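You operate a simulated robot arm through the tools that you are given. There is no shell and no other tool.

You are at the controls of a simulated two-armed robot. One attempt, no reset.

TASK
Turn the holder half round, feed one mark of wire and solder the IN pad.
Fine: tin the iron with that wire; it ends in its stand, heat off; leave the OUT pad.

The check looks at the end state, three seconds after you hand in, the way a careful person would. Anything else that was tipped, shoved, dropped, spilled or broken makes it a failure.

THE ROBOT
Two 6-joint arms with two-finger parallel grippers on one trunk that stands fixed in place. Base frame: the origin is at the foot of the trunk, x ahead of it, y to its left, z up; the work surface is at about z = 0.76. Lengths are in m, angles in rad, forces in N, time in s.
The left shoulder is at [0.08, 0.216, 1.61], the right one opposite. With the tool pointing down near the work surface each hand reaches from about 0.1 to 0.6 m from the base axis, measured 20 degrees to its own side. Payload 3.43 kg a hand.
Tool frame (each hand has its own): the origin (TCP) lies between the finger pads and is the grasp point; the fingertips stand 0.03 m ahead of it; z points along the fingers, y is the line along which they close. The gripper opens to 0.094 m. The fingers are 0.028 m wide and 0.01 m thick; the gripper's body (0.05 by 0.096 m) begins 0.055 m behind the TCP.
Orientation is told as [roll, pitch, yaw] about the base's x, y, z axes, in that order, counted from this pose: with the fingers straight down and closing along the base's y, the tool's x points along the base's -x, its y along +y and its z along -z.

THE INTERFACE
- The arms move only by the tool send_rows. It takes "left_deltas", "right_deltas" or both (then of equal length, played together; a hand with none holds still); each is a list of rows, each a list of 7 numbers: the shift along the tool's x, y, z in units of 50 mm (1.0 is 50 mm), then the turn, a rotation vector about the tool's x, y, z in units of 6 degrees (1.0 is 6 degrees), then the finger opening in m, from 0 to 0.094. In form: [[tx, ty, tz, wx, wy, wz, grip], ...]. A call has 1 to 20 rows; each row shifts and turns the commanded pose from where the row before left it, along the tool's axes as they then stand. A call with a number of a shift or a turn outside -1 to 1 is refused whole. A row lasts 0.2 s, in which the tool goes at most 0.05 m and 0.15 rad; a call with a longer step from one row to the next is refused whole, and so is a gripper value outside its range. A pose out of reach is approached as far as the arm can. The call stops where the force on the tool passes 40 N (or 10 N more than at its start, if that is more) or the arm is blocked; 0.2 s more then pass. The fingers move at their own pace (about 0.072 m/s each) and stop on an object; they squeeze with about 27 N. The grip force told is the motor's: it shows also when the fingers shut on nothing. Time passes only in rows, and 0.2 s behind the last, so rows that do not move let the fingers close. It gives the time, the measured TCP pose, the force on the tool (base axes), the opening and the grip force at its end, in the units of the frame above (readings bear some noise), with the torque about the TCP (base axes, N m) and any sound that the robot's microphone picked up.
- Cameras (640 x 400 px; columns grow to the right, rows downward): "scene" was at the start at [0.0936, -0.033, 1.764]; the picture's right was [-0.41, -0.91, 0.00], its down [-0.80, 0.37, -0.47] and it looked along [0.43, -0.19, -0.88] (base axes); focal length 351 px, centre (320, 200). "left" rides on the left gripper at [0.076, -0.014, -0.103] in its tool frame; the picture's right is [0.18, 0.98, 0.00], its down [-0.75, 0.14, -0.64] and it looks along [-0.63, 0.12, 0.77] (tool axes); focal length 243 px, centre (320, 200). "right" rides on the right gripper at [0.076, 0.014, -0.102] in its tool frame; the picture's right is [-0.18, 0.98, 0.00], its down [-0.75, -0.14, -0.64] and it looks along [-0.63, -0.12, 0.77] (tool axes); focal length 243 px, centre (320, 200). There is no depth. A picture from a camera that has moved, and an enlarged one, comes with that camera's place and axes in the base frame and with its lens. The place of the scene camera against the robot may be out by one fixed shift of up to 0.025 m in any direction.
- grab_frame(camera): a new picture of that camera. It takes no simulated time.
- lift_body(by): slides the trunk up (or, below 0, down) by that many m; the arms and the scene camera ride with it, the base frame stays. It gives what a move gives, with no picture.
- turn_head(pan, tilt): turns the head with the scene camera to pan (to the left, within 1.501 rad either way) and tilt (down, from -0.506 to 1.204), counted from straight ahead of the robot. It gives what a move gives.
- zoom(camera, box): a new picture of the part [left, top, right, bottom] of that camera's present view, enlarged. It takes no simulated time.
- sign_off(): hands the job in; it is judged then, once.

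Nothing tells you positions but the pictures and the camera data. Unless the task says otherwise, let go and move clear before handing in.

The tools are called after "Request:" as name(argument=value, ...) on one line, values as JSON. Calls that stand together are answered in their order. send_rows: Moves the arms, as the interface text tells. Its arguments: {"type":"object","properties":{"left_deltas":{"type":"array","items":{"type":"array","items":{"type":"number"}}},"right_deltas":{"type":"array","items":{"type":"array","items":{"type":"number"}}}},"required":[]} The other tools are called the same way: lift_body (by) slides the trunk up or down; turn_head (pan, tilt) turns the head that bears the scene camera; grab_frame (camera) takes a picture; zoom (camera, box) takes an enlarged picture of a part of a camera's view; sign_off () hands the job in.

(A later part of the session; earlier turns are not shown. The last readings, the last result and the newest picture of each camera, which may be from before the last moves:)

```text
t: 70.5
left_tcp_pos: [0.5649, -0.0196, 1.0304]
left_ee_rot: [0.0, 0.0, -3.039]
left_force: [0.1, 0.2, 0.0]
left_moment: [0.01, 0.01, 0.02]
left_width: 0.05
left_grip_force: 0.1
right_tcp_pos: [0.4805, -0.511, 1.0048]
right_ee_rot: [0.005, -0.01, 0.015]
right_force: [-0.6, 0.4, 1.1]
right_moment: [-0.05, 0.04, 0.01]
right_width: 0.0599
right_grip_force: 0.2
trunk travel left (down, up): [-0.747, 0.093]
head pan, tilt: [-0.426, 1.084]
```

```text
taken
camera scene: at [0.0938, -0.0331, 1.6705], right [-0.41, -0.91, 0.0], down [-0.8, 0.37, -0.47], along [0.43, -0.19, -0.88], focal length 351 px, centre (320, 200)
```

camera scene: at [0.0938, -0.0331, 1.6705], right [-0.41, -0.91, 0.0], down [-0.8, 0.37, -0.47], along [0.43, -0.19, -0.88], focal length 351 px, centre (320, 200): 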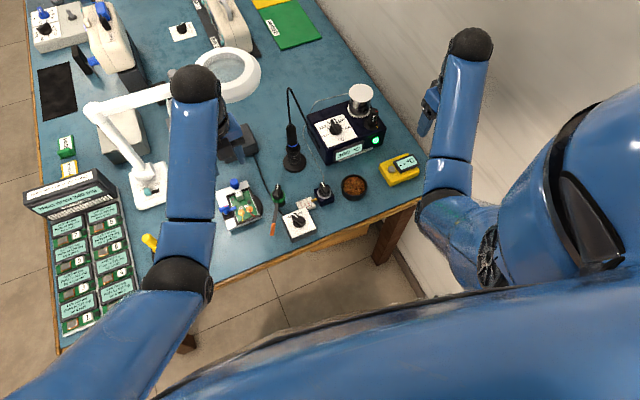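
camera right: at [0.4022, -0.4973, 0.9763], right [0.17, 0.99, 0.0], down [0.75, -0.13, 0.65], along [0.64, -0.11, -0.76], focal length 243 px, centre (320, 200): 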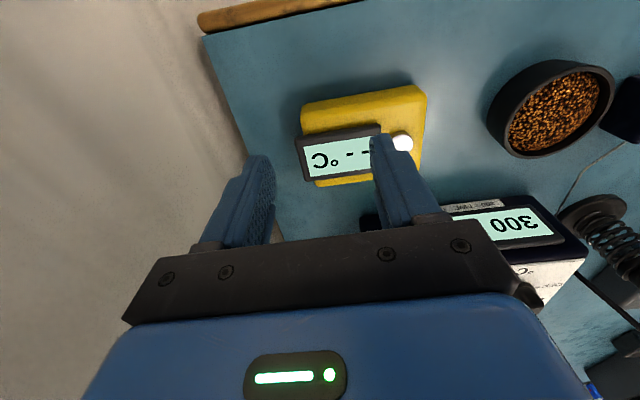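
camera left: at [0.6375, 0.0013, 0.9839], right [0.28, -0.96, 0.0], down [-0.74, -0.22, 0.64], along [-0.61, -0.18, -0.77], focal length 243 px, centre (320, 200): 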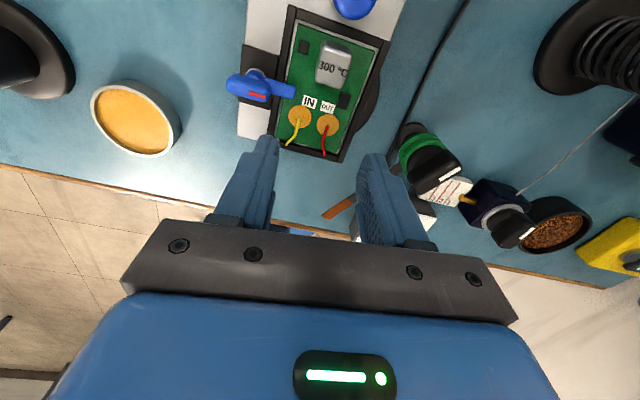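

Request:
lift_body(by=0.093)

Request:
send_rows(left_deltas=[[-0.058, -0.695, 0.4, 0, 0, 0, 0.05], [-0.058, -0.695, 0.4, 0, 0, 0, 0.05], [-0.058, -0.695, 0.4, 0, 0, 0, 0.05], [-0.058, -0.695, 0.4, 0, 0, 0, 0.05], [-0.058, -0.695, 0.3, 0, 0, 0, 0.05], [-0.058, -0.695, 0.2, 0, 0, 0, 0.05], [-0.058, -0.695, 0.2, 0, 0, 0, 0.05]])

Request:
send_rows(left_deltas=[[0, 0, 0, 0, 0, -1, 0.05], [0, 0, 0, 0, 0, -1, 0.05], [0, 0, 0, 0, 0, -1, 0.05], [0, 0, 0, 0, 0, -1, 0.05], [0, 0, 0, 0, 0, -1, 0.05], [0, 0, 0, 0, 0, -1, 0.05], [0, 0, 0, 0, 0, -1, 0.05], [0, 0, 0, 0, 0, -1, 0.05], [0, 0, 0, 0, 0, -1, 0.05], [0, 0, 0, 0, 0, -1, 0.05], [0, 0, 0, 0, 0, -1, 0.05], [0, 0, 0, 0, 0, -1, 0.05], [0, 0, 0, 0, 0, -1, 0.05], [0, 0, 0, 0, 0, -1, 0.05], [0, 0, 0, 0, 0, -1, 0.05]])

Request:
grab_frame(camera="scene")

```text
t: 71.8
left_tcp_pos: [0.5633, -0.0198, 1.1228]
left_ee_rot: [0.001, 0.002, -3.039]
left_force: [-0.8, -0.1, 0.3]
left_moment: [0.01, 0.02, -0.03]
left_width: 0.05
left_grip_force: 0.0
right_tcp_pos: [0.4821, -0.5101, 1.0986]
right_ee_rot: [0.002, -0.011, 0.013]
right_force: [0.2, 0.3, 0.0]
right_moment: [-0.03, 0.0, -0.05]
right_width: 0.06
right_grip_force: 0.2
trunk travel left (down, up): [-0.84, 0.0]
head pan, tilt: [-0.426, 1.084]
```

```text
t: 73.4
left_tcp_pos: [0.5214, 0.2071, 1.012]
left_ee_rot: [0.002, 0.002, -3.035]
left_force: [0.4, -0.1, 0.5]
left_moment: [0.0, -0.02, -0.02]
left_width: 0.05
left_grip_force: 0.1
left hand out of reach, approached as far as the arm can: row 7
right_tcp_pos: [0.4801, -0.5096, 1.098]
right_ee_rot: [0.001, -0.011, 0.015]
right_force: [-0.2, 0.5, -0.3]
right_moment: [-0.01, 0.01, 0.02]
right_width: 0.06
right_grip_force: 0.0
trunk travel left (down, up): [-0.84, 0.0]
head pan, tilt: [-0.426, 1.084]
```

```text
t: 76.6
left_tcp_pos: [0.5199, 0.2062, 1.0082]
left_ee_rot: [0.002, 0.0, -1.465]
left_force: [0.8, -0.1, -0.1]
left_moment: [-0.02, -0.03, 0.0]
left_width: 0.0502
left_grip_force: 0.1
right_tcp_pos: [0.4813, -0.5109, 1.0985]
right_ee_rot: [0.003, -0.01, 0.014]
right_force: [-0.3, 0.4, -0.4]
right_moment: [0.01, 0.01, -0.02]
right_width: 0.0599
right_grip_force: 0.1
trunk travel left (down, up): [-0.84, 0.0]
head pan, tilt: [-0.426, 1.084]
```

```text
taken
camera scene: at [0.0938, -0.033, 1.7636], right [-0.41, -0.91, 0.0], down [-0.8, 0.37, -0.47], along [0.43, -0.19, -0.88], focal length 351 px, centre (320, 200)
```

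scene: 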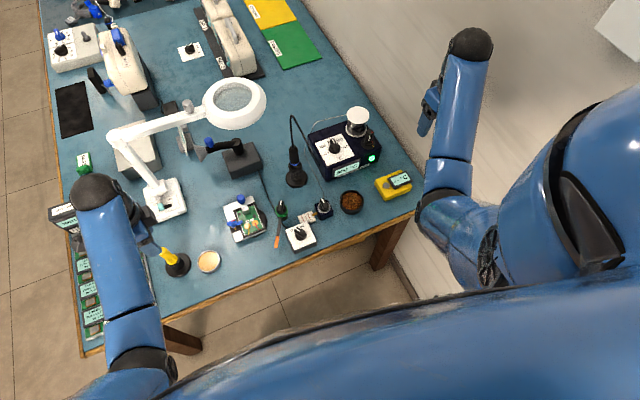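

The left hand is parked clear. Now the right hand goes above the feeder to inspect its knob up close.

Request:
send_rows(right_deltas=[[-0.1, 0.65, 0.3, 0, 0, 0, 0.06], [-0.1, 0.65, 0.3, 0, 0.1, 0.13, 0.06], [-0.1, 0.65, 0.3, 0, 0, 0, 0.06], [-0.1, 0.65, 0.3, 0, 0, 0, 0.06], [-0.1, 0.65, 0.3, 0, 0, 0, 0.06], [-0.1, 0.65, 0.2, 0, 0, 0, 0.06], [-0.1, 0.65, 0.2, 0, 0, 0, 0.06], [-0.1, 0.65, 0.1, 0, 0, 0, 0.06]])

Request:
grab_frame(camera="right")

Request:
grab_frame(camera="scene")

```text
t: 78.4
left_tcp_pos: [0.5194, 0.2068, 1.0086]
left_ee_rot: [0.002, 0.001, -1.467]
left_force: [0.0, 0.0, 0.5]
left_moment: [0.02, 0.03, 0.0]
left_width: 0.0502
left_grip_force: 0.1
right_tcp_pos: [0.5188, -0.249, 0.998]
right_ee_rot: [0.002, -0.001, 0.0]
right_force: [0.4, -0.1, -0.5]
right_moment: [0.0, 0.0, 0.02]
right_width: 0.06
right_grip_force: 0.0
trunk travel left (down, up): [-0.84, 0.0]
head pan, tilt: [-0.426, 1.084]
```

```text
taken
camera right: at [0.4418, -0.2349, 1.1003], right [0.18, 0.98, 0.0], down [0.75, -0.14, 0.64], along [0.63, -0.12, -0.77], focal length 243 px, centre (320, 200)
```

right: 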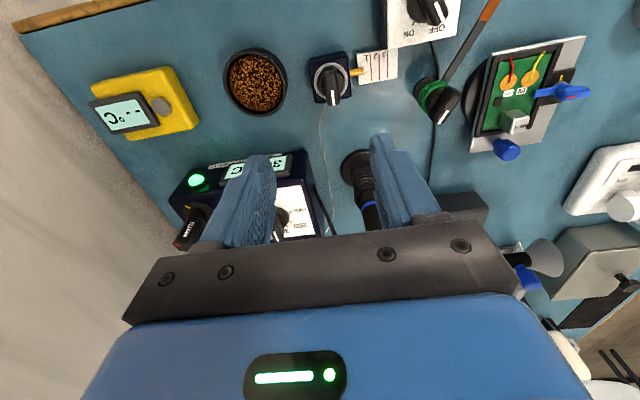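

```text
taken
camera scene: at [0.0938, -0.0317, 1.7636], right [-0.41, -0.91, 0.0], down [-0.8, 0.37, -0.47], along [0.43, -0.19, -0.88], focal length 351 px, centre (320, 200)
```

scene: 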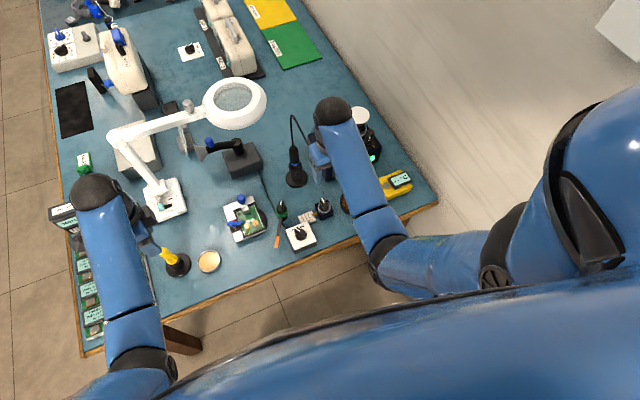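

Request:
zoom(camera="right", box=[290, 30, 410, 120])

Request:
zoom(camera="scene", box=[290, 185, 340, 225])

Request:
zoom(camera="right", box=[460, 20, 600, 160])

```text
4.44 times, centred on (350, 75) of right
camera zoom: at [0.4418, -0.2349, 1.1003], right [0.18, 0.98, 0.0], down [0.75, -0.14, 0.64], along [0.63, -0.12, -0.77], focal length 1078 px, centre (187, 756)
```

zoom: 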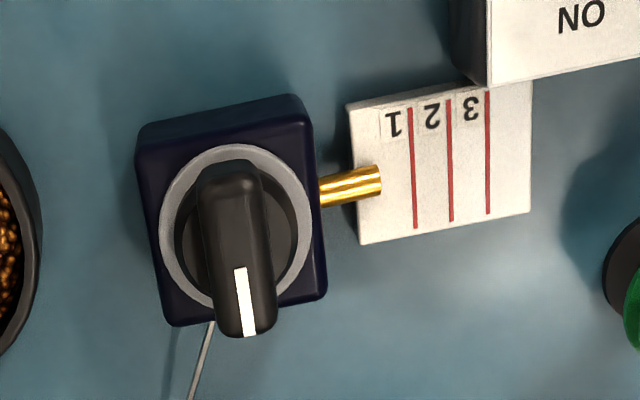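

```text
10.00 times, centred on (315, 205) of scene
camera zoom: at [0.0938, -0.0317, 1.7636], right [-0.41, -0.91, 0.0], down [-0.8, 0.37, -0.47], along [0.43, -0.19, -0.88], focal length 3513 px, centre (370, 150)
```

zoom: 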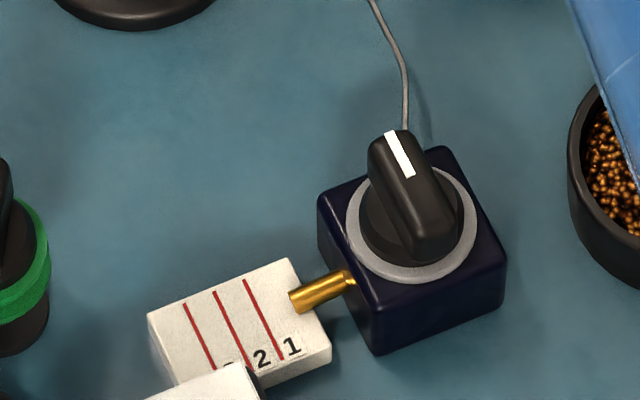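

```text
2.86 times, centred on (530, 90) of right
camera zoom: at [0.4418, -0.2349, 1.1003], right [0.18, 0.98, 0.0], down [0.75, -0.14, 0.64], along [0.63, -0.12, -0.77], focal length 693 px, centre (-280, 514)
```

zoom: 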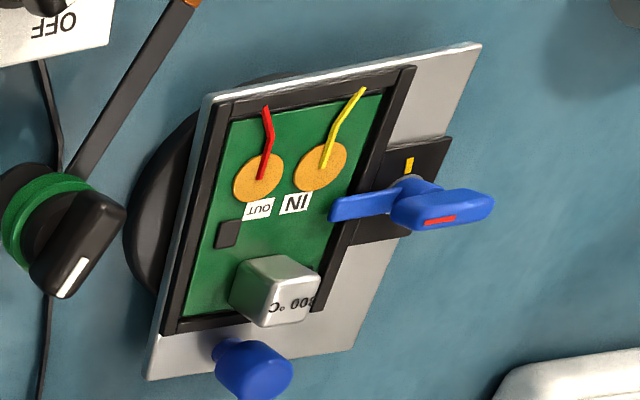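

The feeder knob is centred at about (0.517, -0.2365) with its ridge top near z 0.82 and its pointer near +x. I come down over it with open fingers.

Request:
send_rows(right_deltas=[[0.009, 0.0625, 0.64, 0, 0, 0.75, 0.045], [0.009, 0.0625, 0.64, 0, 0, 0, 0.045], [0.009, 0.0625, 0.64, 0, 0, 0, 0.045], [0.009, 0.0625, 0.6, 0, 0, 0, 0.045], [0, 0, 0, 0, 0, 0, 0.045]])

Request:
grab_frame(camera="right")

Request:
zoom(camera="right", box=[240, 90, 400, 230])

```text
t: 79.6
left_tcp_pos: [0.5207, 0.2058, 1.0089]
left_ee_rot: [0.0, 0.0, -1.467]
left_force: [-0.2, -0.5, 0.0]
left_moment: [0.0, -0.02, 0.01]
left_width: 0.0501
left_grip_force: 0.0
right_tcp_pos: [0.5169, -0.2386, 0.8701]
right_ee_rot: [0.004, -0.002, -0.079]
right_force: [-0.4, -0.3, 0.5]
right_moment: [-0.02, 0.0, 0.02]
right_width: 0.0451
right_grip_force: 0.1
trunk travel left (down, up): [-0.84, 0.0]
head pan, tilt: [-0.426, 1.084]
```

```text
taken
camera right: at [0.4414, -0.2178, 0.9734], right [0.26, 0.97, 0.0], down [0.74, -0.2, 0.64], along [0.62, -0.17, -0.77], focal length 243 px, centre (320, 200)
```

right: 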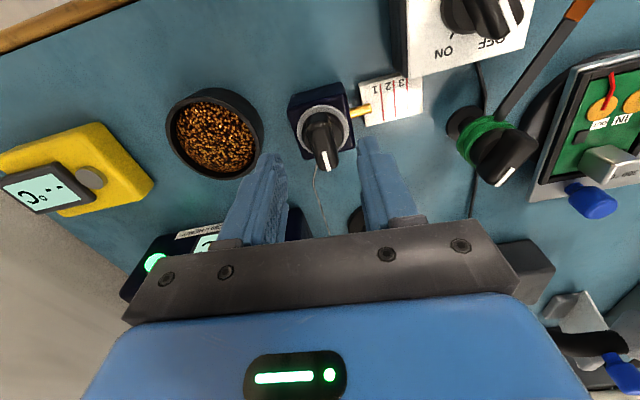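

```text
2.86 times, centred on (320, 160) of right
camera zoom: at [0.4414, -0.2178, 0.9734], right [0.26, 0.97, 0.0], down [0.74, -0.2, 0.64], along [0.62, -0.17, -0.77], focal length 693 px, centre (320, 314)
```

zoom: 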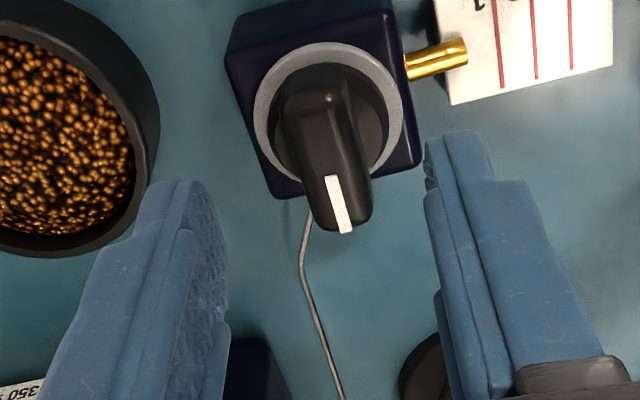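

Request:
send_rows(right_deltas=[[-0.026, 0.046, 0.3, 0, 0, 0, 0.045], [0, 0, 0.3, 0, 0, 0, 0.045], [0, 0, 0.12, 0, 0, 0, 0.045], [0, 0, 0, 0, 0, 0, 0.045]])

Request:
zoom(camera="right", box=[220, 110, 420, 240])

Request:
zoom(camera="scene", box=[280, 170, 350, 225])

```text
t: 80.6
left_tcp_pos: [0.5199, 0.2058, 1.0088]
left_ee_rot: [0.002, 0.0, -1.468]
left_force: [1.4, 0.7, -0.5]
left_moment: [0.03, 0.02, 0.01]
left_width: 0.0498
left_grip_force: 0.1
right_tcp_pos: [0.5215, -0.234, 0.8362]
right_ee_rot: [0.004, 0.0, -0.078]
right_force: [-0.8, 0.0, 0.3]
right_moment: [0.01, -0.02, -0.04]
right_width: 0.0451
right_grip_force: 0.0
trunk travel left (down, up): [-0.84, 0.0]
head pan, tilt: [-0.426, 1.084]
```

```text
3.08 times, centred on (320, 175) of right
camera zoom: at [0.4448, -0.2134, 0.9393], right [0.26, 0.97, 0.0], down [0.74, -0.2, 0.64], along [0.62, -0.17, -0.77], focal length 746 px, centre (320, 277)
```

zoom: 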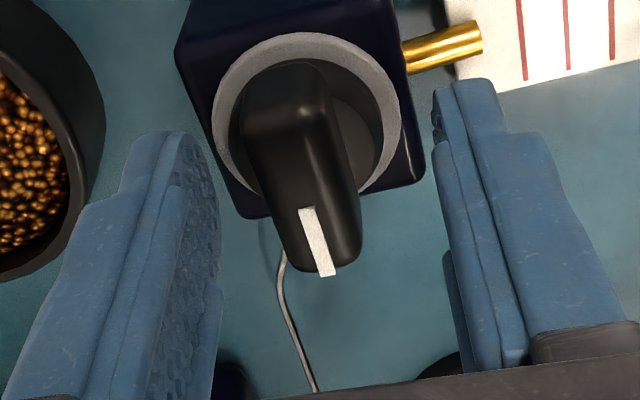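

```text
7.27 times, centred on (315, 198) of scene
camera zoom: at [0.0935, -0.0328, 1.7636], right [-0.41, -0.91, 0.0], down [-0.8, 0.37, -0.47], along [0.43, -0.19, -0.88], focal length 2555 px, centre (356, 218)
```

zoom: 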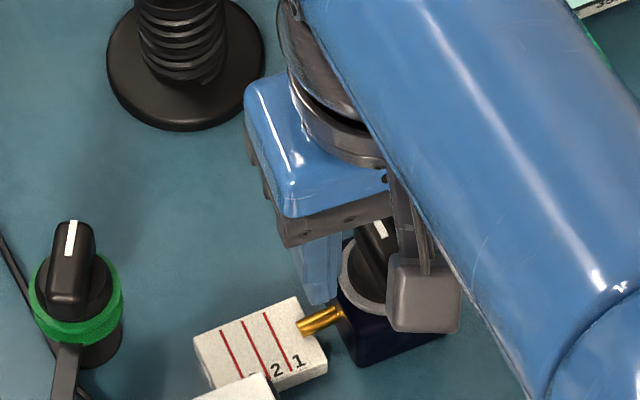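

Request:
send_rows(right_deltas=[[0.08, -0.03, 0.04, 0, 0, 0, 0.045], [0, 0, 0, 0, 0, 0, 0.045], [0, 0, 0, 0, 0, 0, 0.03]])

Request:
zoom(camera="right", box=[220, 110, 420, 240])

```text
t: 81.4
left_tcp_pos: [0.5198, 0.2072, 1.0075]
left_ee_rot: [0.003, 0.001, -1.467]
left_force: [-0.6, 0.3, -0.4]
left_moment: [0.05, 0.01, 0.0]
left_width: 0.05
left_grip_force: 0.1
right_tcp_pos: [0.5167, -0.234, 0.8357]
right_ee_rot: [0.004, 0.0, -0.08]
right_force: [-0.2, 0.6, -0.7]
right_moment: [0.03, 0.0, 0.0]
right_width: 0.03
right_grip_force: 0.0
trunk travel left (down, up): [-0.84, 0.0]
head pan, tilt: [-0.426, 1.084]
```

```text
3.08 times, centred on (320, 175) of right
camera zoom: at [0.4411, -0.2147, 0.9373], right [0.26, 0.97, 0.0], down [0.74, -0.2, 0.64], along [0.62, -0.17, -0.77], focal length 746 px, centre (320, 277)
```

zoom: 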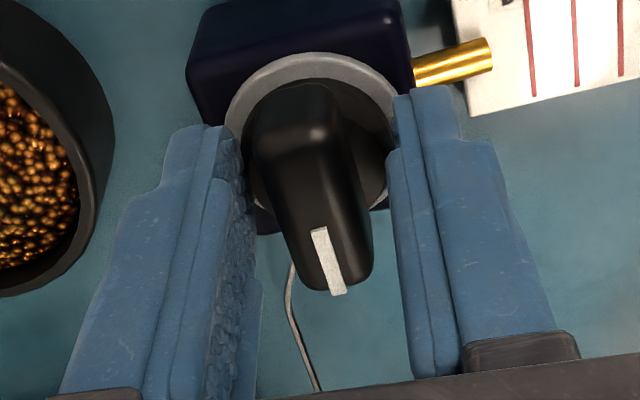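

Request:
send_rows(right_deltas=[[0, -0.02, 0, 0, 0, 0, 0.02], [0, 0, 0, 0, 0, 0, 0.01], [0, 0, 0, 0, 0, 0, 0.005], [0, 0, 0, 0, 0, 0, 0.005]])

Request:
zoom(camera="right", box=[220, 110, 420, 240])

Request:
zoom(camera="scene", box=[290, 190, 340, 225])

```text
t: 82.4
left_tcp_pos: [0.5182, 0.2058, 1.008]
left_ee_rot: [0.002, 0.001, -1.467]
left_force: [-0.7, 0.3, 0.3]
left_moment: [-0.02, -0.01, -0.02]
left_width: 0.0502
left_grip_force: 0.1
right_tcp_pos: [0.5156, -0.2359, 0.834]
right_ee_rot: [0.001, -0.001, -0.08]
right_force: [-0.4, 0.0, -0.5]
right_moment: [-0.47, -0.28, 0.02]
right_width: 0.016
right_grip_force: 45.2
trunk travel left (down, up): [-0.84, 0.0]
head pan, tilt: [-0.426, 1.084]
```

```text
3.08 times, centred on (320, 175) of right
camera zoom: at [0.4405, -0.2157, 0.9367], right [0.26, 0.97, 0.0], down [0.74, -0.2, 0.64], along [0.62, -0.17, -0.77], focal length 746 px, centre (320, 277)
```

zoom: 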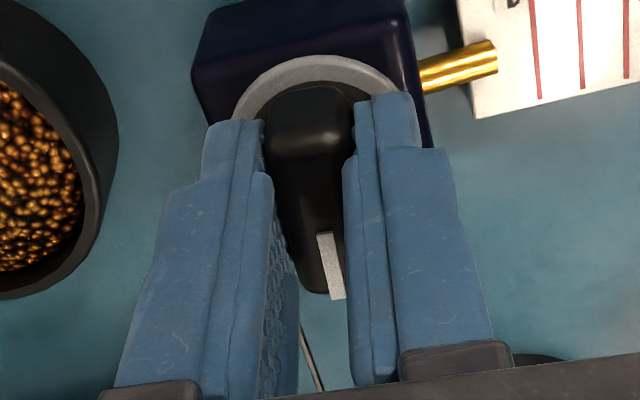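

```text
11.43 times, centred on (315, 208) of scene
camera zoom: at [0.0935, -0.0329, 1.7636], right [-0.41, -0.91, 0.0], down [-0.8, 0.37, -0.47], along [0.43, -0.19, -0.88], focal length 4014 px, centre (377, 114)
```

zoom: 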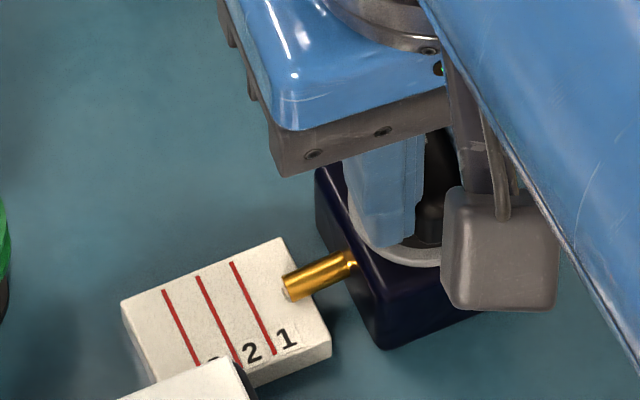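

Gripped at 16 mm. I turn the knob 12° clockwise as a test and look for wire at the nozzle.

Request:
send_rows(right_deltas=[[0, 0, 0, 0, 0, 1, 0.005], [0, 0, 0, 0, 0, 1, 0.005], [0, 0, 0, 0, 0, 0, 0.005]])

Request:
zoom(camera="scene", box=[295, 198, 325, 220])

Request:
zoom(camera="right", box=[220, 110, 420, 240])

```text
t: 83.2
left_tcp_pos: [0.5201, 0.209, 1.0084]
left_ee_rot: [0.0, 0.003, -1.467]
left_force: [-0.3, 1.3, 0.3]
left_moment: [0.03, 0.0, 0.0]
left_width: 0.0499
left_grip_force: 0.1
right_tcp_pos: [0.5175, -0.2348, 0.8342]
right_ee_rot: [0.002, 0.0, -0.288]
right_force: [1.4, 10.6, -7.9]
right_moment: [-0.56, -1.35, 0.02]
right_width: 0.0161
right_grip_force: 45.1
trunk travel left (down, up): [-0.84, 0.0]
head pan, tilt: [-0.426, 1.084]
```

```text
16.00 times, centred on (310, 209) of scene
camera zoom: at [0.0947, -0.0308, 1.7634], right [-0.41, -0.91, 0.0], down [-0.81, 0.36, -0.47], along [0.43, -0.19, -0.88], focal length 5620 px, centre (480, 56)
```

zoom: 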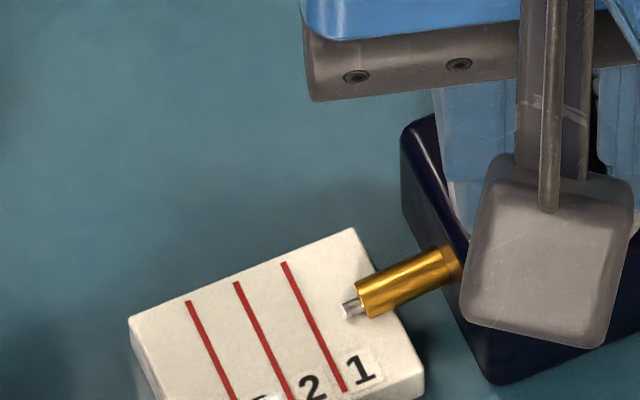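

```text
3.08 times, centred on (320, 175) of right
camera zoom: at [0.4465, -0.2001, 0.9368], right [0.46, 0.89, 0.0], down [0.68, -0.35, 0.64], along [0.57, -0.29, -0.77], focal length 746 px, centre (320, 277)
```

zoom: 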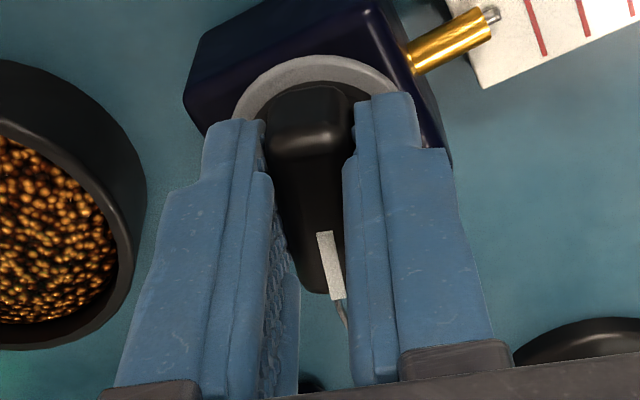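

Clockwise feeds: 12° brought out roughly 40 % of the way to mark 1, so about 30° in all. I turn 12° more and check.

Request:
send_rows(right_deltas=[[0, 0.014, 0, 0, 0, 1, 0.005], [0, 0.004, 0, 0, 0, 1, 0.005], [0, 0, 0, 0, 0, 0, 0.005]])

Request:
zoom(camera="scene", box=[295, 198, 325, 220])

Request:
zoom(camera="right", box=[300, 60, 440, 180])

```text
t: 84.0
left_tcp_pos: [0.5197, 0.2075, 1.0077]
left_ee_rot: [0.001, -0.001, -1.467]
left_force: [0.5, -0.3, 0.3]
left_moment: [0.01, -0.05, 0.03]
left_width: 0.05
left_grip_force: 0.1
right_tcp_pos: [0.517, -0.2341, 0.8339]
right_ee_rot: [0.001, 0.003, -0.499]
right_force: [-0.1, 11.7, -5.9]
right_moment: [-0.38, -0.79, 0.05]
right_width: 0.0157
right_grip_force: 45.0
trunk travel left (down, up): [-0.84, 0.0]
head pan, tilt: [-0.426, 1.084]
```

```text
16.00 times, centred on (310, 209) of scene
camera zoom: at [0.0945, -0.0307, 1.7635], right [-0.41, -0.91, 0.0], down [-0.81, 0.36, -0.47], along [0.43, -0.19, -0.88], focal length 5620 px, centre (480, 56)
```

zoom: 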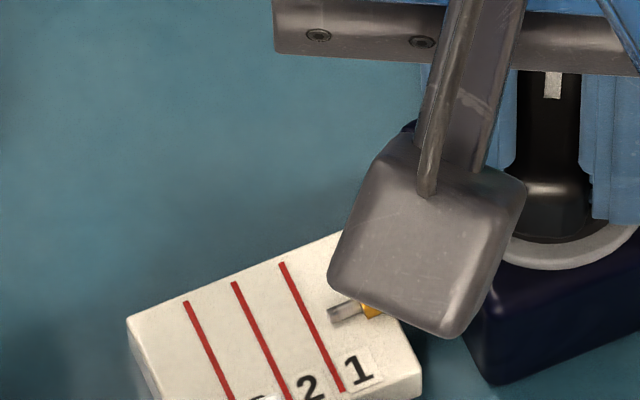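

```text
3.33 times, centred on (370, 120) of right
camera zoom: at [0.4558, -0.1857, 0.9368], right [0.63, 0.78, 0.0], down [0.59, -0.49, 0.64], along [0.5, -0.4, -0.77], focal length 809 px, centre (153, 467)
```

zoom: 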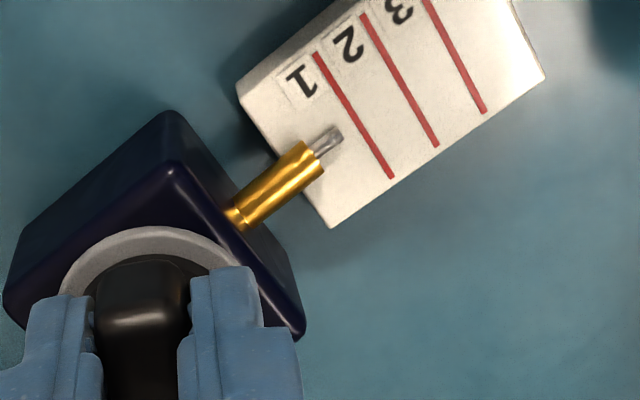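

Request:
zoom(camera="right", box=[350, 70, 420, 120])

Request:
zoom(camera="scene", box=[298, 202, 318, 216])

```text
8.00 times, centred on (385, 95) of right
camera zoom: at [0.4558, -0.1857, 0.9368], right [0.63, 0.78, 0.0], down [0.59, -0.49, 0.64], along [0.5, -0.4, -0.77], focal length 1941 px, centre (-200, 1040)
```

zoom: 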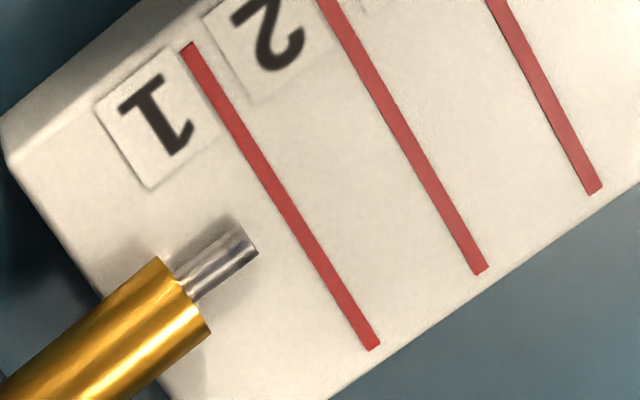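

```text
16.00 times, centred on (308, 209) of scene
camera zoom: at [0.0945, -0.0307, 1.7635], right [-0.41, -0.91, 0.0], down [-0.81, 0.36, -0.47], along [0.43, -0.19, -0.88], focal length 5620 px, centre (512, 56)
```

zoom: 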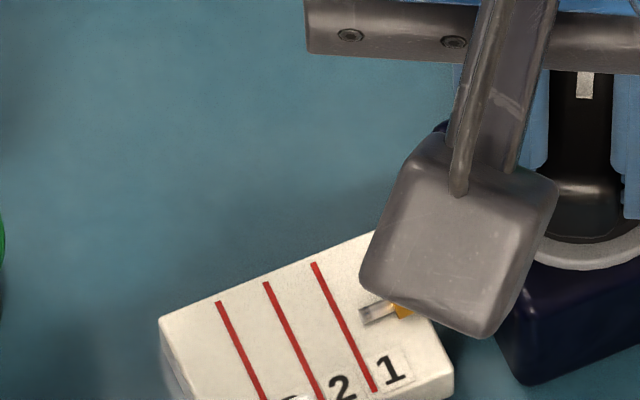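

Request:
send_rows(right_deltas=[[0, 0.01, 0, 0, 0, 1, 0.005], [0, 0, 0, 0, 0, 0, 0.005]])

Request:
zoom(camera="right", box=[350, 60, 440, 130])

Request:
zoom(camera="scene", box=[298, 202, 318, 216])

```text
t: 84.6
left_tcp_pos: [0.52, 0.2065, 1.0088]
left_ee_rot: [-0.001, 0.0, -1.468]
left_force: [-0.2, 0.1, 0.6]
left_moment: [-0.02, -0.01, -0.02]
left_width: 0.0501
left_grip_force: 0.1
right_tcp_pos: [0.5165, -0.2343, 0.8337]
right_ee_rot: [0.001, 0.003, -0.603]
right_force: [-1.0, 9.3, -11.2]
right_moment: [-0.71, -1.11, 0.03]
right_width: 0.0162
right_grip_force: 44.9
trunk travel left (down, up): [-0.84, 0.0]
head pan, tilt: [-0.426, 1.084]
```

```text
5.71 times, centred on (395, 95) of right
camera zoom: at [0.4614, -0.1794, 0.9369], right [0.71, 0.71, 0.0], down [0.54, -0.54, 0.64], along [0.45, -0.45, -0.77], focal length 1386 px, centre (-109, 800)
```

zoom: 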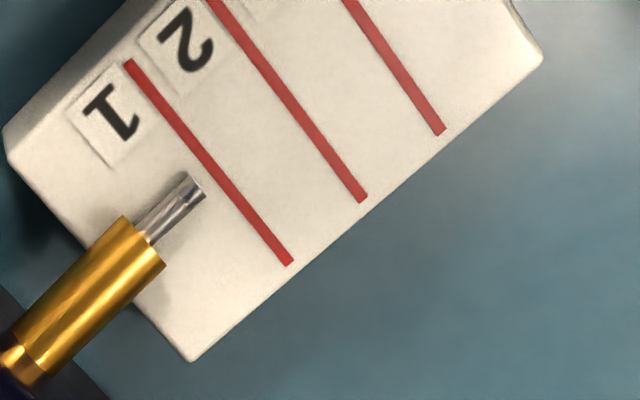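

```text
16.00 times, centred on (308, 209) of scene
camera zoom: at [0.095, -0.0313, 1.7634], right [-0.41, -0.91, 0.0], down [-0.81, 0.37, -0.47], along [0.42, -0.19, -0.88], focal length 5620 px, centre (512, 56)
```

zoom: 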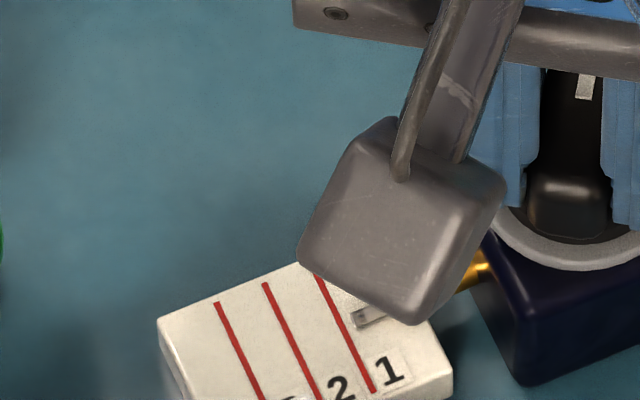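

Request:
send_rows(right_deltas=[[0, 0.006, 0, 0, 0, 1, 0.005], [0, 0, 0, 0, 0, 0, 0.005]])

Request:
zoom(camera="right", box=[350, 60, 440, 130])

Request:
zoom(camera="scene", box=[298, 202, 318, 216])

```text
t: 85.2
left_tcp_pos: [0.5209, 0.2067, 1.0067]
left_ee_rot: [0.0, -0.001, -1.468]
left_force: [-0.3, -0.1, -0.3]
left_moment: [-0.01, 0.0, 0.0]
left_width: 0.0499
left_grip_force: 0.1
right_tcp_pos: [0.5173, -0.2334, 0.8341]
right_ee_rot: [0.0, 0.004, -0.707]
right_force: [1.2, 12.6, -15.9]
right_moment: [-0.63, -0.84, 0.04]
right_width: 0.0158
right_grip_force: 44.6
trunk travel left (down, up): [-0.84, 0.0]
head pan, tilt: [-0.426, 1.084]
```

```text
5.71 times, centred on (395, 95) of right
camera zoom: at [0.4678, -0.1738, 0.937], right [0.78, 0.63, 0.0], down [0.48, -0.6, 0.64], along [0.4, -0.5, -0.77], focal length 1386 px, centre (-109, 800)
```

zoom: 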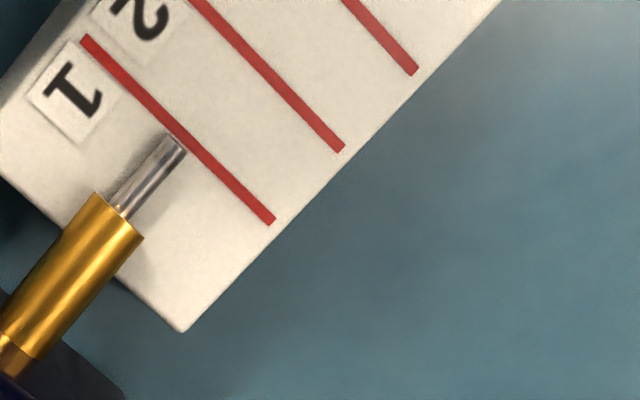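

```text
16.00 times, centred on (308, 209) of scene
camera zoom: at [0.0965, -0.0311, 1.7633], right [-0.41, -0.91, 0.0], down [-0.81, 0.36, -0.47], along [0.42, -0.19, -0.88], focal length 5620 px, centre (512, 56)
```

zoom: 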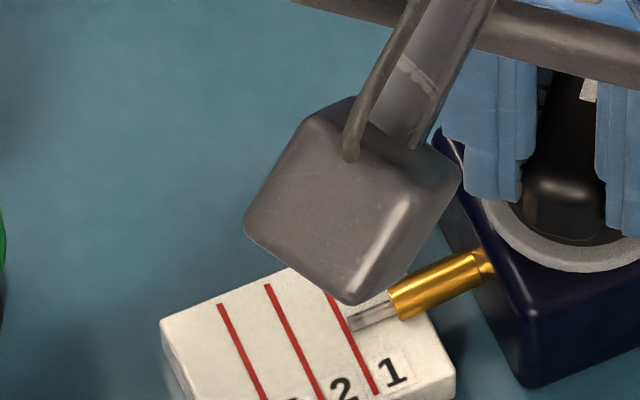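

The wire is about 89 % of the way to mark 1. I turn about 4.3° more.

Request:
send_rows(right_deltas=[[0, 0.004, 0, 0, 0, 0.72, 0.005], [0, 0, 0, 0, 0, 0, 0.005]])

Request:
zoom(camera="right", box=[350, 60, 440, 130])

Request:
zoom(camera="scene", box=[298, 202, 318, 216])

```text
t: 85.8
left_tcp_pos: [0.5209, 0.2073, 1.0073]
left_ee_rot: [0.0, -0.002, -1.467]
left_force: [0.1, 0.3, 0.1]
left_moment: [-0.05, 0.02, 0.0]
left_width: 0.0498
left_grip_force: 0.0
right_tcp_pos: [0.518, -0.2339, 0.8339]
right_ee_rot: [0.0, 0.003, -0.781]
right_force: [0.8, 14.0, -11.8]
right_moment: [0.25, 0.13, 0.03]
right_width: 0.0159
right_grip_force: 45.0
trunk travel left (down, up): [-0.84, 0.0]
head pan, tilt: [-0.426, 1.084]
```

```text
5.71 times, centred on (395, 95) of right
camera zoom: at [0.4726, -0.1702, 0.937], right [0.82, 0.57, 0.0], down [0.44, -0.63, 0.64], along [0.36, -0.53, -0.77], focal length 1386 px, centre (-109, 800)
```

zoom: 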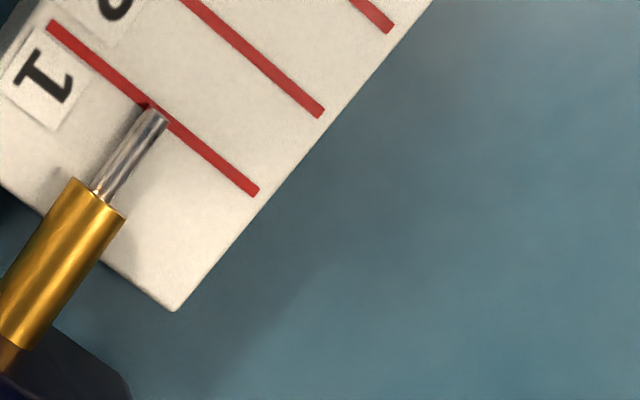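

```text
16.00 times, centred on (308, 209) of scene
camera zoom: at [0.0958, -0.0306, 1.7635], right [-0.41, -0.91, 0.0], down [-0.81, 0.36, -0.47], along [0.42, -0.19, -0.88], focal length 5620 px, centre (512, 56)
```

zoom: 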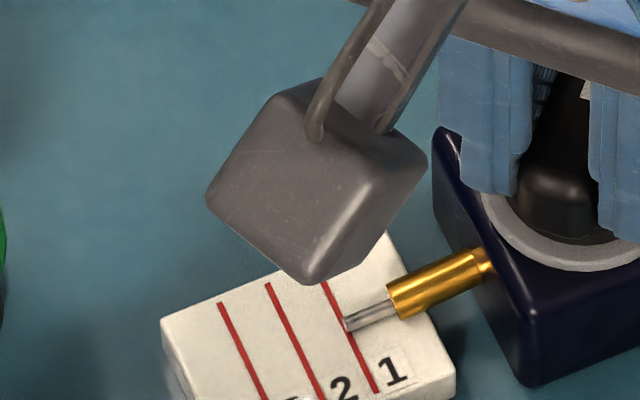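

The wire tip is now right on mark 1. I open the fingers gently and rise straight up.

Request:
send_rows(right_deltas=[[0, 0, 0, 0, 0, 0, 0.03], [0, 0, 0, 0, 0, 0, 0.035], [0, 0, -0.4, 0, 0, 0, 0.035], [0, 0, -0.8, 0, 0, 0, 0.035], [0, 0, -0.9, 0, 0, 0, 0.035], [0, 0, -0.6, 0, 0, 0, 0.035]])

Request:
grab_frame(camera="right")

Request:
zoom(camera="scene", box=[290, 190, 330, 220])

```text
t: 87.2
left_tcp_pos: [0.5205, 0.2065, 1.0076]
left_ee_rot: [0.001, 0.0, -1.468]
left_force: [-0.6, 0.7, -0.3]
left_moment: [-0.01, 0.0, 0.0]
left_width: 0.0501
left_grip_force: 0.1
right_tcp_pos: [0.5179, -0.2371, 0.9715]
right_ee_rot: [0.002, 0.0, -0.782]
right_force: [0.1, -0.2, -0.2]
right_moment: [0.01, 0.01, -0.02]
right_width: 0.0348
right_grip_force: 0.1
trunk travel left (down, up): [-0.84, 0.0]
head pan, tilt: [-0.426, 1.084]
```

```text
taken
camera right: at [0.4734, -0.1729, 1.075], right [0.82, 0.57, 0.0], down [0.44, -0.63, 0.64], along [0.36, -0.53, -0.77], focal length 243 px, centre (320, 200)
```

right: 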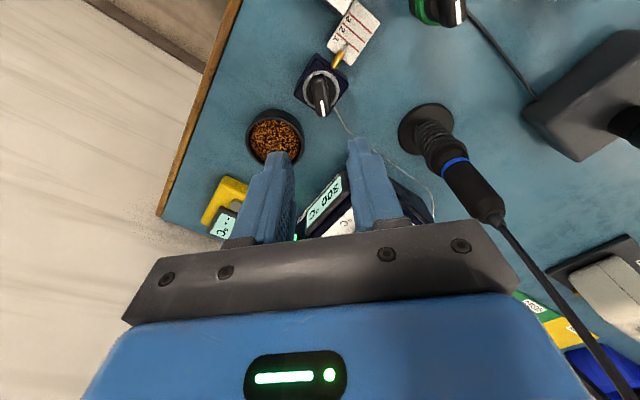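

```text
13.33 times, centred on (310, 205) of scene
camera zoom: at [0.0941, -0.0322, 1.7635], right [-0.41, -0.91, 0.0], down [-0.81, 0.37, -0.47], along [0.43, -0.19, -0.88], focal length 4684 px, centre (453, 133)
```

zoom: 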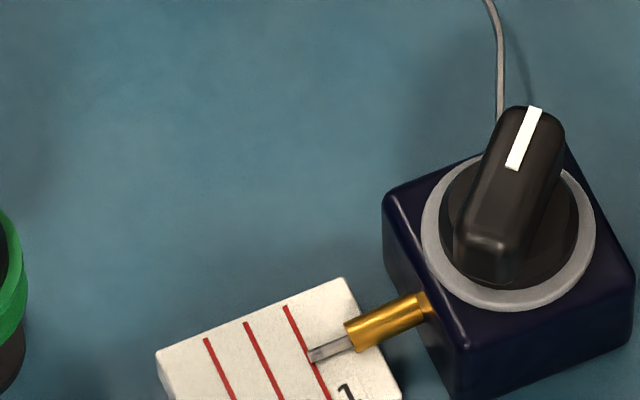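

The wire tip sits on mark 1 and the feeder stands undisturbed. Next the iron: I look at it closely from here and then level the hand.

Request:
zoom(camera="right", box=[380, 80, 540, 260])

Request:
zoom(camera="scene", box=[275, 105, 325, 195])

Request:
send_rows(right_deltas=[[0, 0, 0, 0, 0, -1, 0.05], [0, 0, 0, 0, 0, -1, 0.05], [0, 0, 0, 0, 0, -1, 0.05], [0, 0, 0, 0, 0, -1, 0.05], [0, 0, 0, 0, 0, -1, 0.05], [0, 0, 0, 0, 0, -1, 0.05], [0, 0, 0, 0, 0, -1, 0.05], [0, 0, 0, 0, 0, -0.47, 0.05]])

Request:
grab_frame(camera="right")

```text
2.22 times, centred on (460, 170) of right
camera zoom: at [0.4734, -0.1729, 1.075], right [0.82, 0.57, 0.0], down [0.44, -0.63, 0.64], along [0.36, -0.53, -0.77], focal length 539 px, centre (9, 267)
```

zoom: 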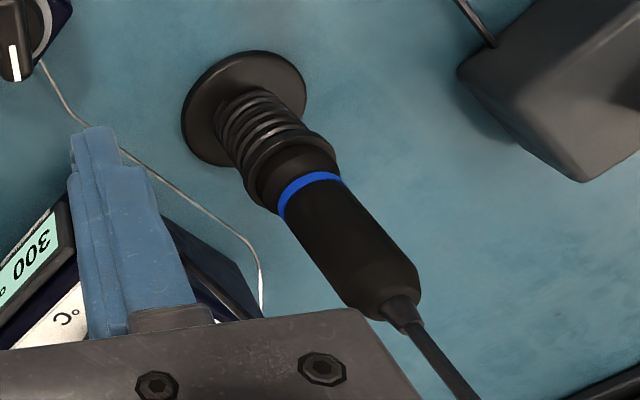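

```text
4.44 times, centred on (300, 150) of scene
camera zoom: at [0.0941, -0.0322, 1.7635], right [-0.41, -0.91, 0.0], down [-0.81, 0.37, -0.47], along [0.43, -0.19, -0.88], focal length 1561 px, centre (409, 422)
```

zoom: 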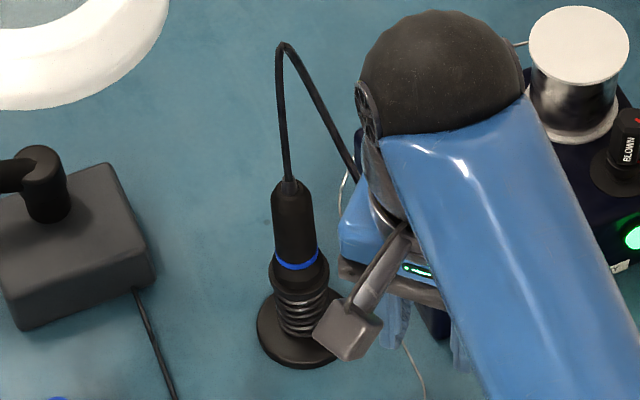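

```text
t: 89.0
left_tcp_pos: [0.5193, 0.2072, 1.0081]
left_ee_rot: [0.003, 0.001, -1.466]
left_force: [-0.2, -0.9, 0.8]
left_moment: [0.04, -0.01, 0.01]
left_width: 0.0501
left_grip_force: 0.1
right_tcp_pos: [0.5168, -0.235, 0.9694]
right_ee_rot: [0.003, -0.001, 0.002]
right_force: [-0.4, -0.1, -0.2]
right_moment: [0.0, -0.02, -0.03]
right_width: 0.05
right_grip_force: 0.2
trunk travel left (down, up): [-0.84, 0.0]
head pan, tilt: [-0.426, 1.084]
```

```text
taken
camera right: at [0.4394, -0.222, 1.0727], right [0.18, 0.98, 0.0], down [0.75, -0.14, 0.64], along [0.63, -0.12, -0.77], focal length 243 px, centre (320, 200)
```

right: 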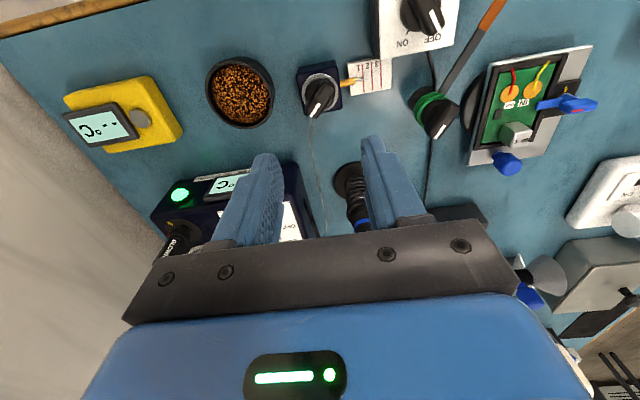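

The iron stands vertical at (0.661, -0.202): blue band at z 0.865, handle top at 0.936. I tilt the right hand 50° forward and bring it to a pre-grasp in front of the handle.

Request:
send_rows(right_deltas=[[0, 0, 0, 0, -1, 0, 0.06], [0, 0, 0, 0, -1, 0, 0.06], [0, 0, 0, 0, -1, 0, 0.06], [0, 0, 0, 0, -1, 0, 0.06], [0, 0, 0, 0, -1, 0, 0.06], [0, 0, 0, 0, -1, 0, 0.06], [0, 0, 0, 0, -1, 0, 0.06], [0, 0, 0, 0, -1, 0, 0.06], [0, 0, 0, 0, -0.33, 0, 0.06], [-0.059, 0.22, 0.4, 0, 0, 0, 0.06], [-0.059, 0.22, 0.5, 0, 0, 0, 0.06], [-0.059, 0.22, 0.5, 0, 0, 0, 0.06]])

Request:
grab_frame(camera="right")

Request:
grab_frame(camera="scene")

```text
t: 91.6
left_tcp_pos: [0.5193, 0.2072, 1.0076]
left_ee_rot: [0.002, -0.001, -1.468]
left_force: [0.0, 0.4, -0.2]
left_moment: [-0.03, 0.02, -0.01]
left_width: 0.05
left_grip_force: 0.0
right_tcp_pos: [0.5775, -0.2036, 0.9325]
right_ee_rot: [0.005, -0.874, -0.004]
right_force: [-0.4, 0.3, -0.5]
right_moment: [0.02, 0.04, 0.0]
right_width: 0.06
right_grip_force: 0.1
trunk travel left (down, up): [-0.84, 0.0]
head pan, tilt: [-0.426, 1.084]
```

```text
taken
camera right: at [0.4485, -0.1894, 0.9394], right [0.12, 0.98, 0.14], down [-0.01, -0.14, 0.99], along [0.99, -0.12, -0.01], focal length 243 px, centre (320, 200)
```

right: 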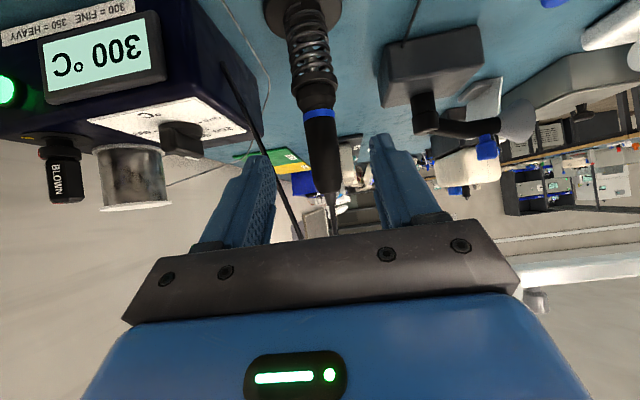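

```text
taken
camera scene: at [0.095, -0.0326, 1.7635], right [-0.41, -0.91, 0.0], down [-0.81, 0.37, -0.47], along [0.42, -0.19, -0.88], focal length 351 px, centre (320, 200)
```

scene: 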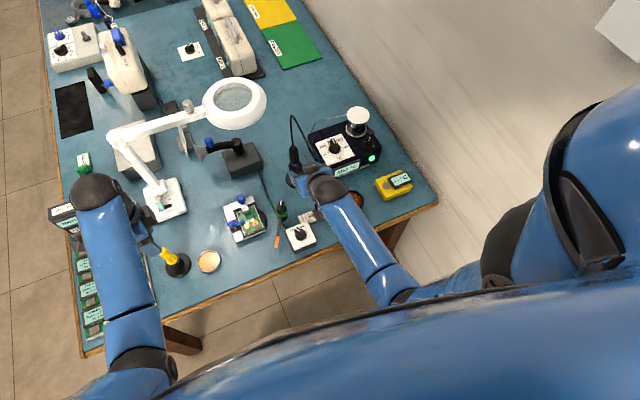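

Request:
zoom(camera="right", box=[250, 0, 390, 230])

Request:
zoom(camera="right", box=[270, 0, 360, 130])

```text
1.74 times, centred on (320, 115) of right
camera zoom: at [0.4485, -0.1894, 0.9394], right [0.12, 0.98, 0.14], down [-0.01, -0.14, 0.99], along [0.99, -0.12, -0.01], focal length 422 px, centre (320, 348)
```

zoom: 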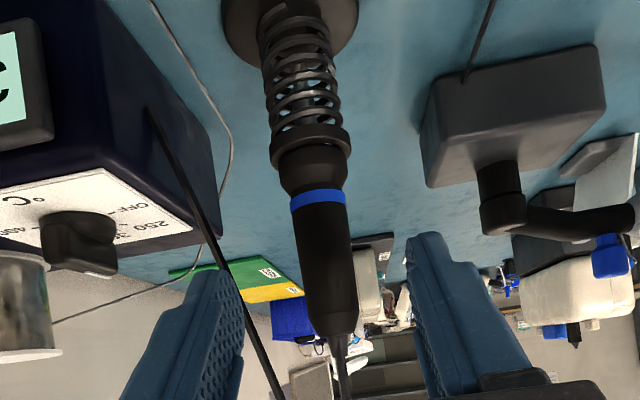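

```text
3.08 times, centred on (315, 65) of right
camera zoom: at [0.4485, -0.1894, 0.9394], right [0.12, 0.98, 0.14], down [-0.01, -0.14, 0.99], along [0.99, -0.12, -0.01], focal length 746 px, centre (335, 615)
```

zoom: 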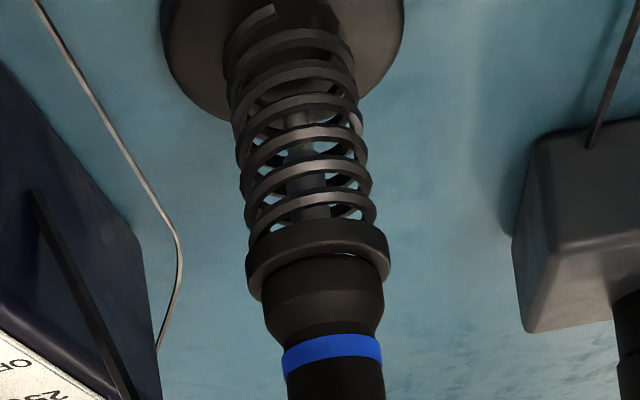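

Request:
send_rows(right_deltas=[[0.42, 0, 0.353, 0, 0, 0, 0.05], [-0.355, 0, 0.424, 0, 0, 0, 0.05], [-0.355, 0, 0.424, 0, 0, 0, 0.05], [0, 0, 0, 0, 0, 0, 0.05]])

Request:
grab_frame(camera="right")

Request:
zoom(camera="scene", box=[265, 100, 345, 200])

```text
t: 92.6
left_tcp_pos: [0.519, 0.2059, 1.0087]
left_ee_rot: [0.003, 0.001, -1.468]
left_force: [0.5, 0.1, -0.5]
left_moment: [0.02, -0.01, 0.01]
left_width: 0.0502
left_grip_force: 0.1
right_tcp_pos: [0.631, -0.2035, 0.9042]
right_ee_rot: [0.006, -0.875, -0.004]
right_force: [-0.2, 0.1, -0.2]
right_moment: [0.03, 0.03, -0.01]
right_width: 0.05
right_grip_force: 0.0
trunk travel left (down, up): [-0.84, 0.0]
head pan, tilt: [-0.426, 1.084]
```

```text
taken
camera right: at [0.5026, -0.1905, 0.9118], right [0.12, 0.98, 0.14], down [-0.01, -0.14, 0.99], along [0.99, -0.12, -0.01], focal length 243 px, centre (320, 200)
```

right: 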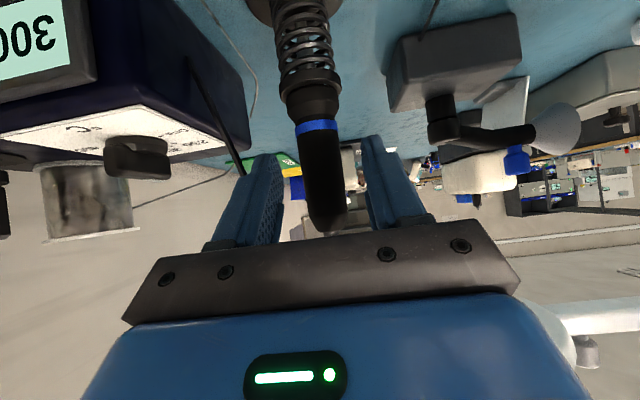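

```text
4.00 times, centred on (305, 150) of scene
camera zoom: at [0.0926, -0.033, 1.7636], right [-0.41, -0.91, 0.0], down [-0.8, 0.37, -0.47], along [0.43, -0.19, -0.88], focal length 1405 px, centre (380, 400)
```

zoom: 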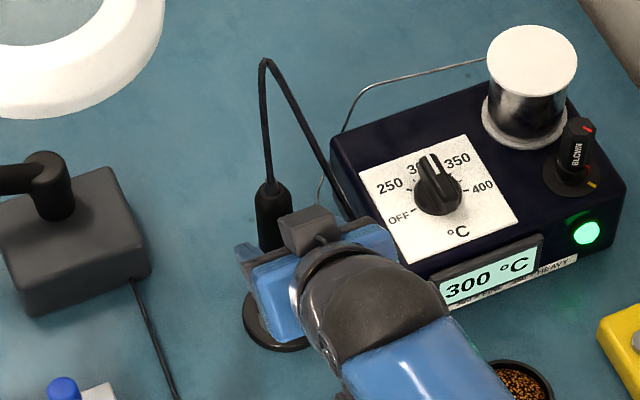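

Request:
send_rows(right_deltas=[[-0.19, 0, 0.23, 0, 0, 0, 0.05], [-0.19, 0, 0.23, 0, 0, 0, 0.05], [0, 0, 0, 0, 0, 0, 0.05]])

Request:
grab_frame(camera="right")

Request:
zoom(camera="scene", box=[265, 100, 345, 200])

```text
t: 93.4
left_tcp_pos: [0.5191, 0.206, 1.0098]
left_ee_rot: [0.003, 0.0, -1.466]
left_force: [-0.1, -0.4, -0.1]
left_moment: [-0.01, 0.0, 0.0]
left_width: 0.0498
left_grip_force: 0.1
right_tcp_pos: [0.662, -0.2042, 0.9049]
right_ee_rot: [0.005, -0.871, -0.003]
right_force: [-0.4, 0.3, 0.8]
right_moment: [0.0, -0.04, 0.0]
right_width: 0.0499
right_grip_force: 0.1
trunk travel left (down, up): [-0.84, 0.0]
head pan, tilt: [-0.426, 1.084]
```

```text
taken
camera right: at [0.5325, -0.1901, 0.9129], right [0.12, 0.98, 0.14], down [-0.01, -0.14, 0.99], along [0.99, -0.12, -0.01], focal length 243 px, centre (320, 200)
```

right: 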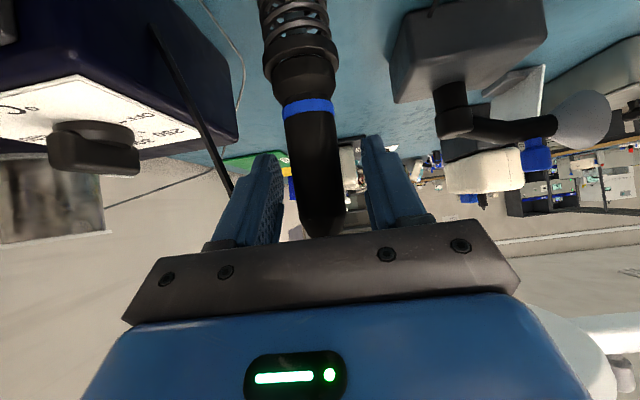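

```text
4.00 times, centred on (305, 150) of scene
camera zoom: at [0.0928, -0.033, 1.7636], right [-0.41, -0.91, 0.0], down [-0.8, 0.37, -0.47], along [0.43, -0.19, -0.88], focal length 1405 px, centre (380, 400)
```

zoom: 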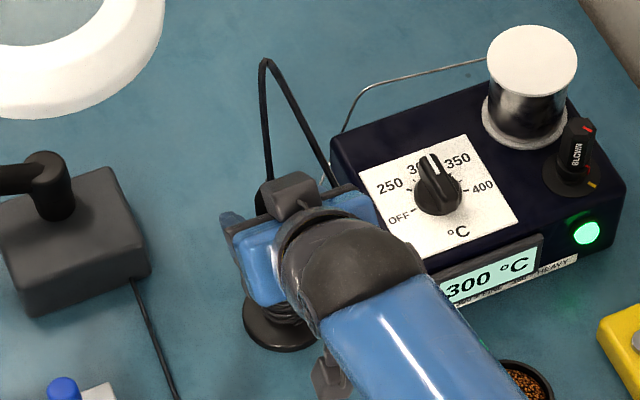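

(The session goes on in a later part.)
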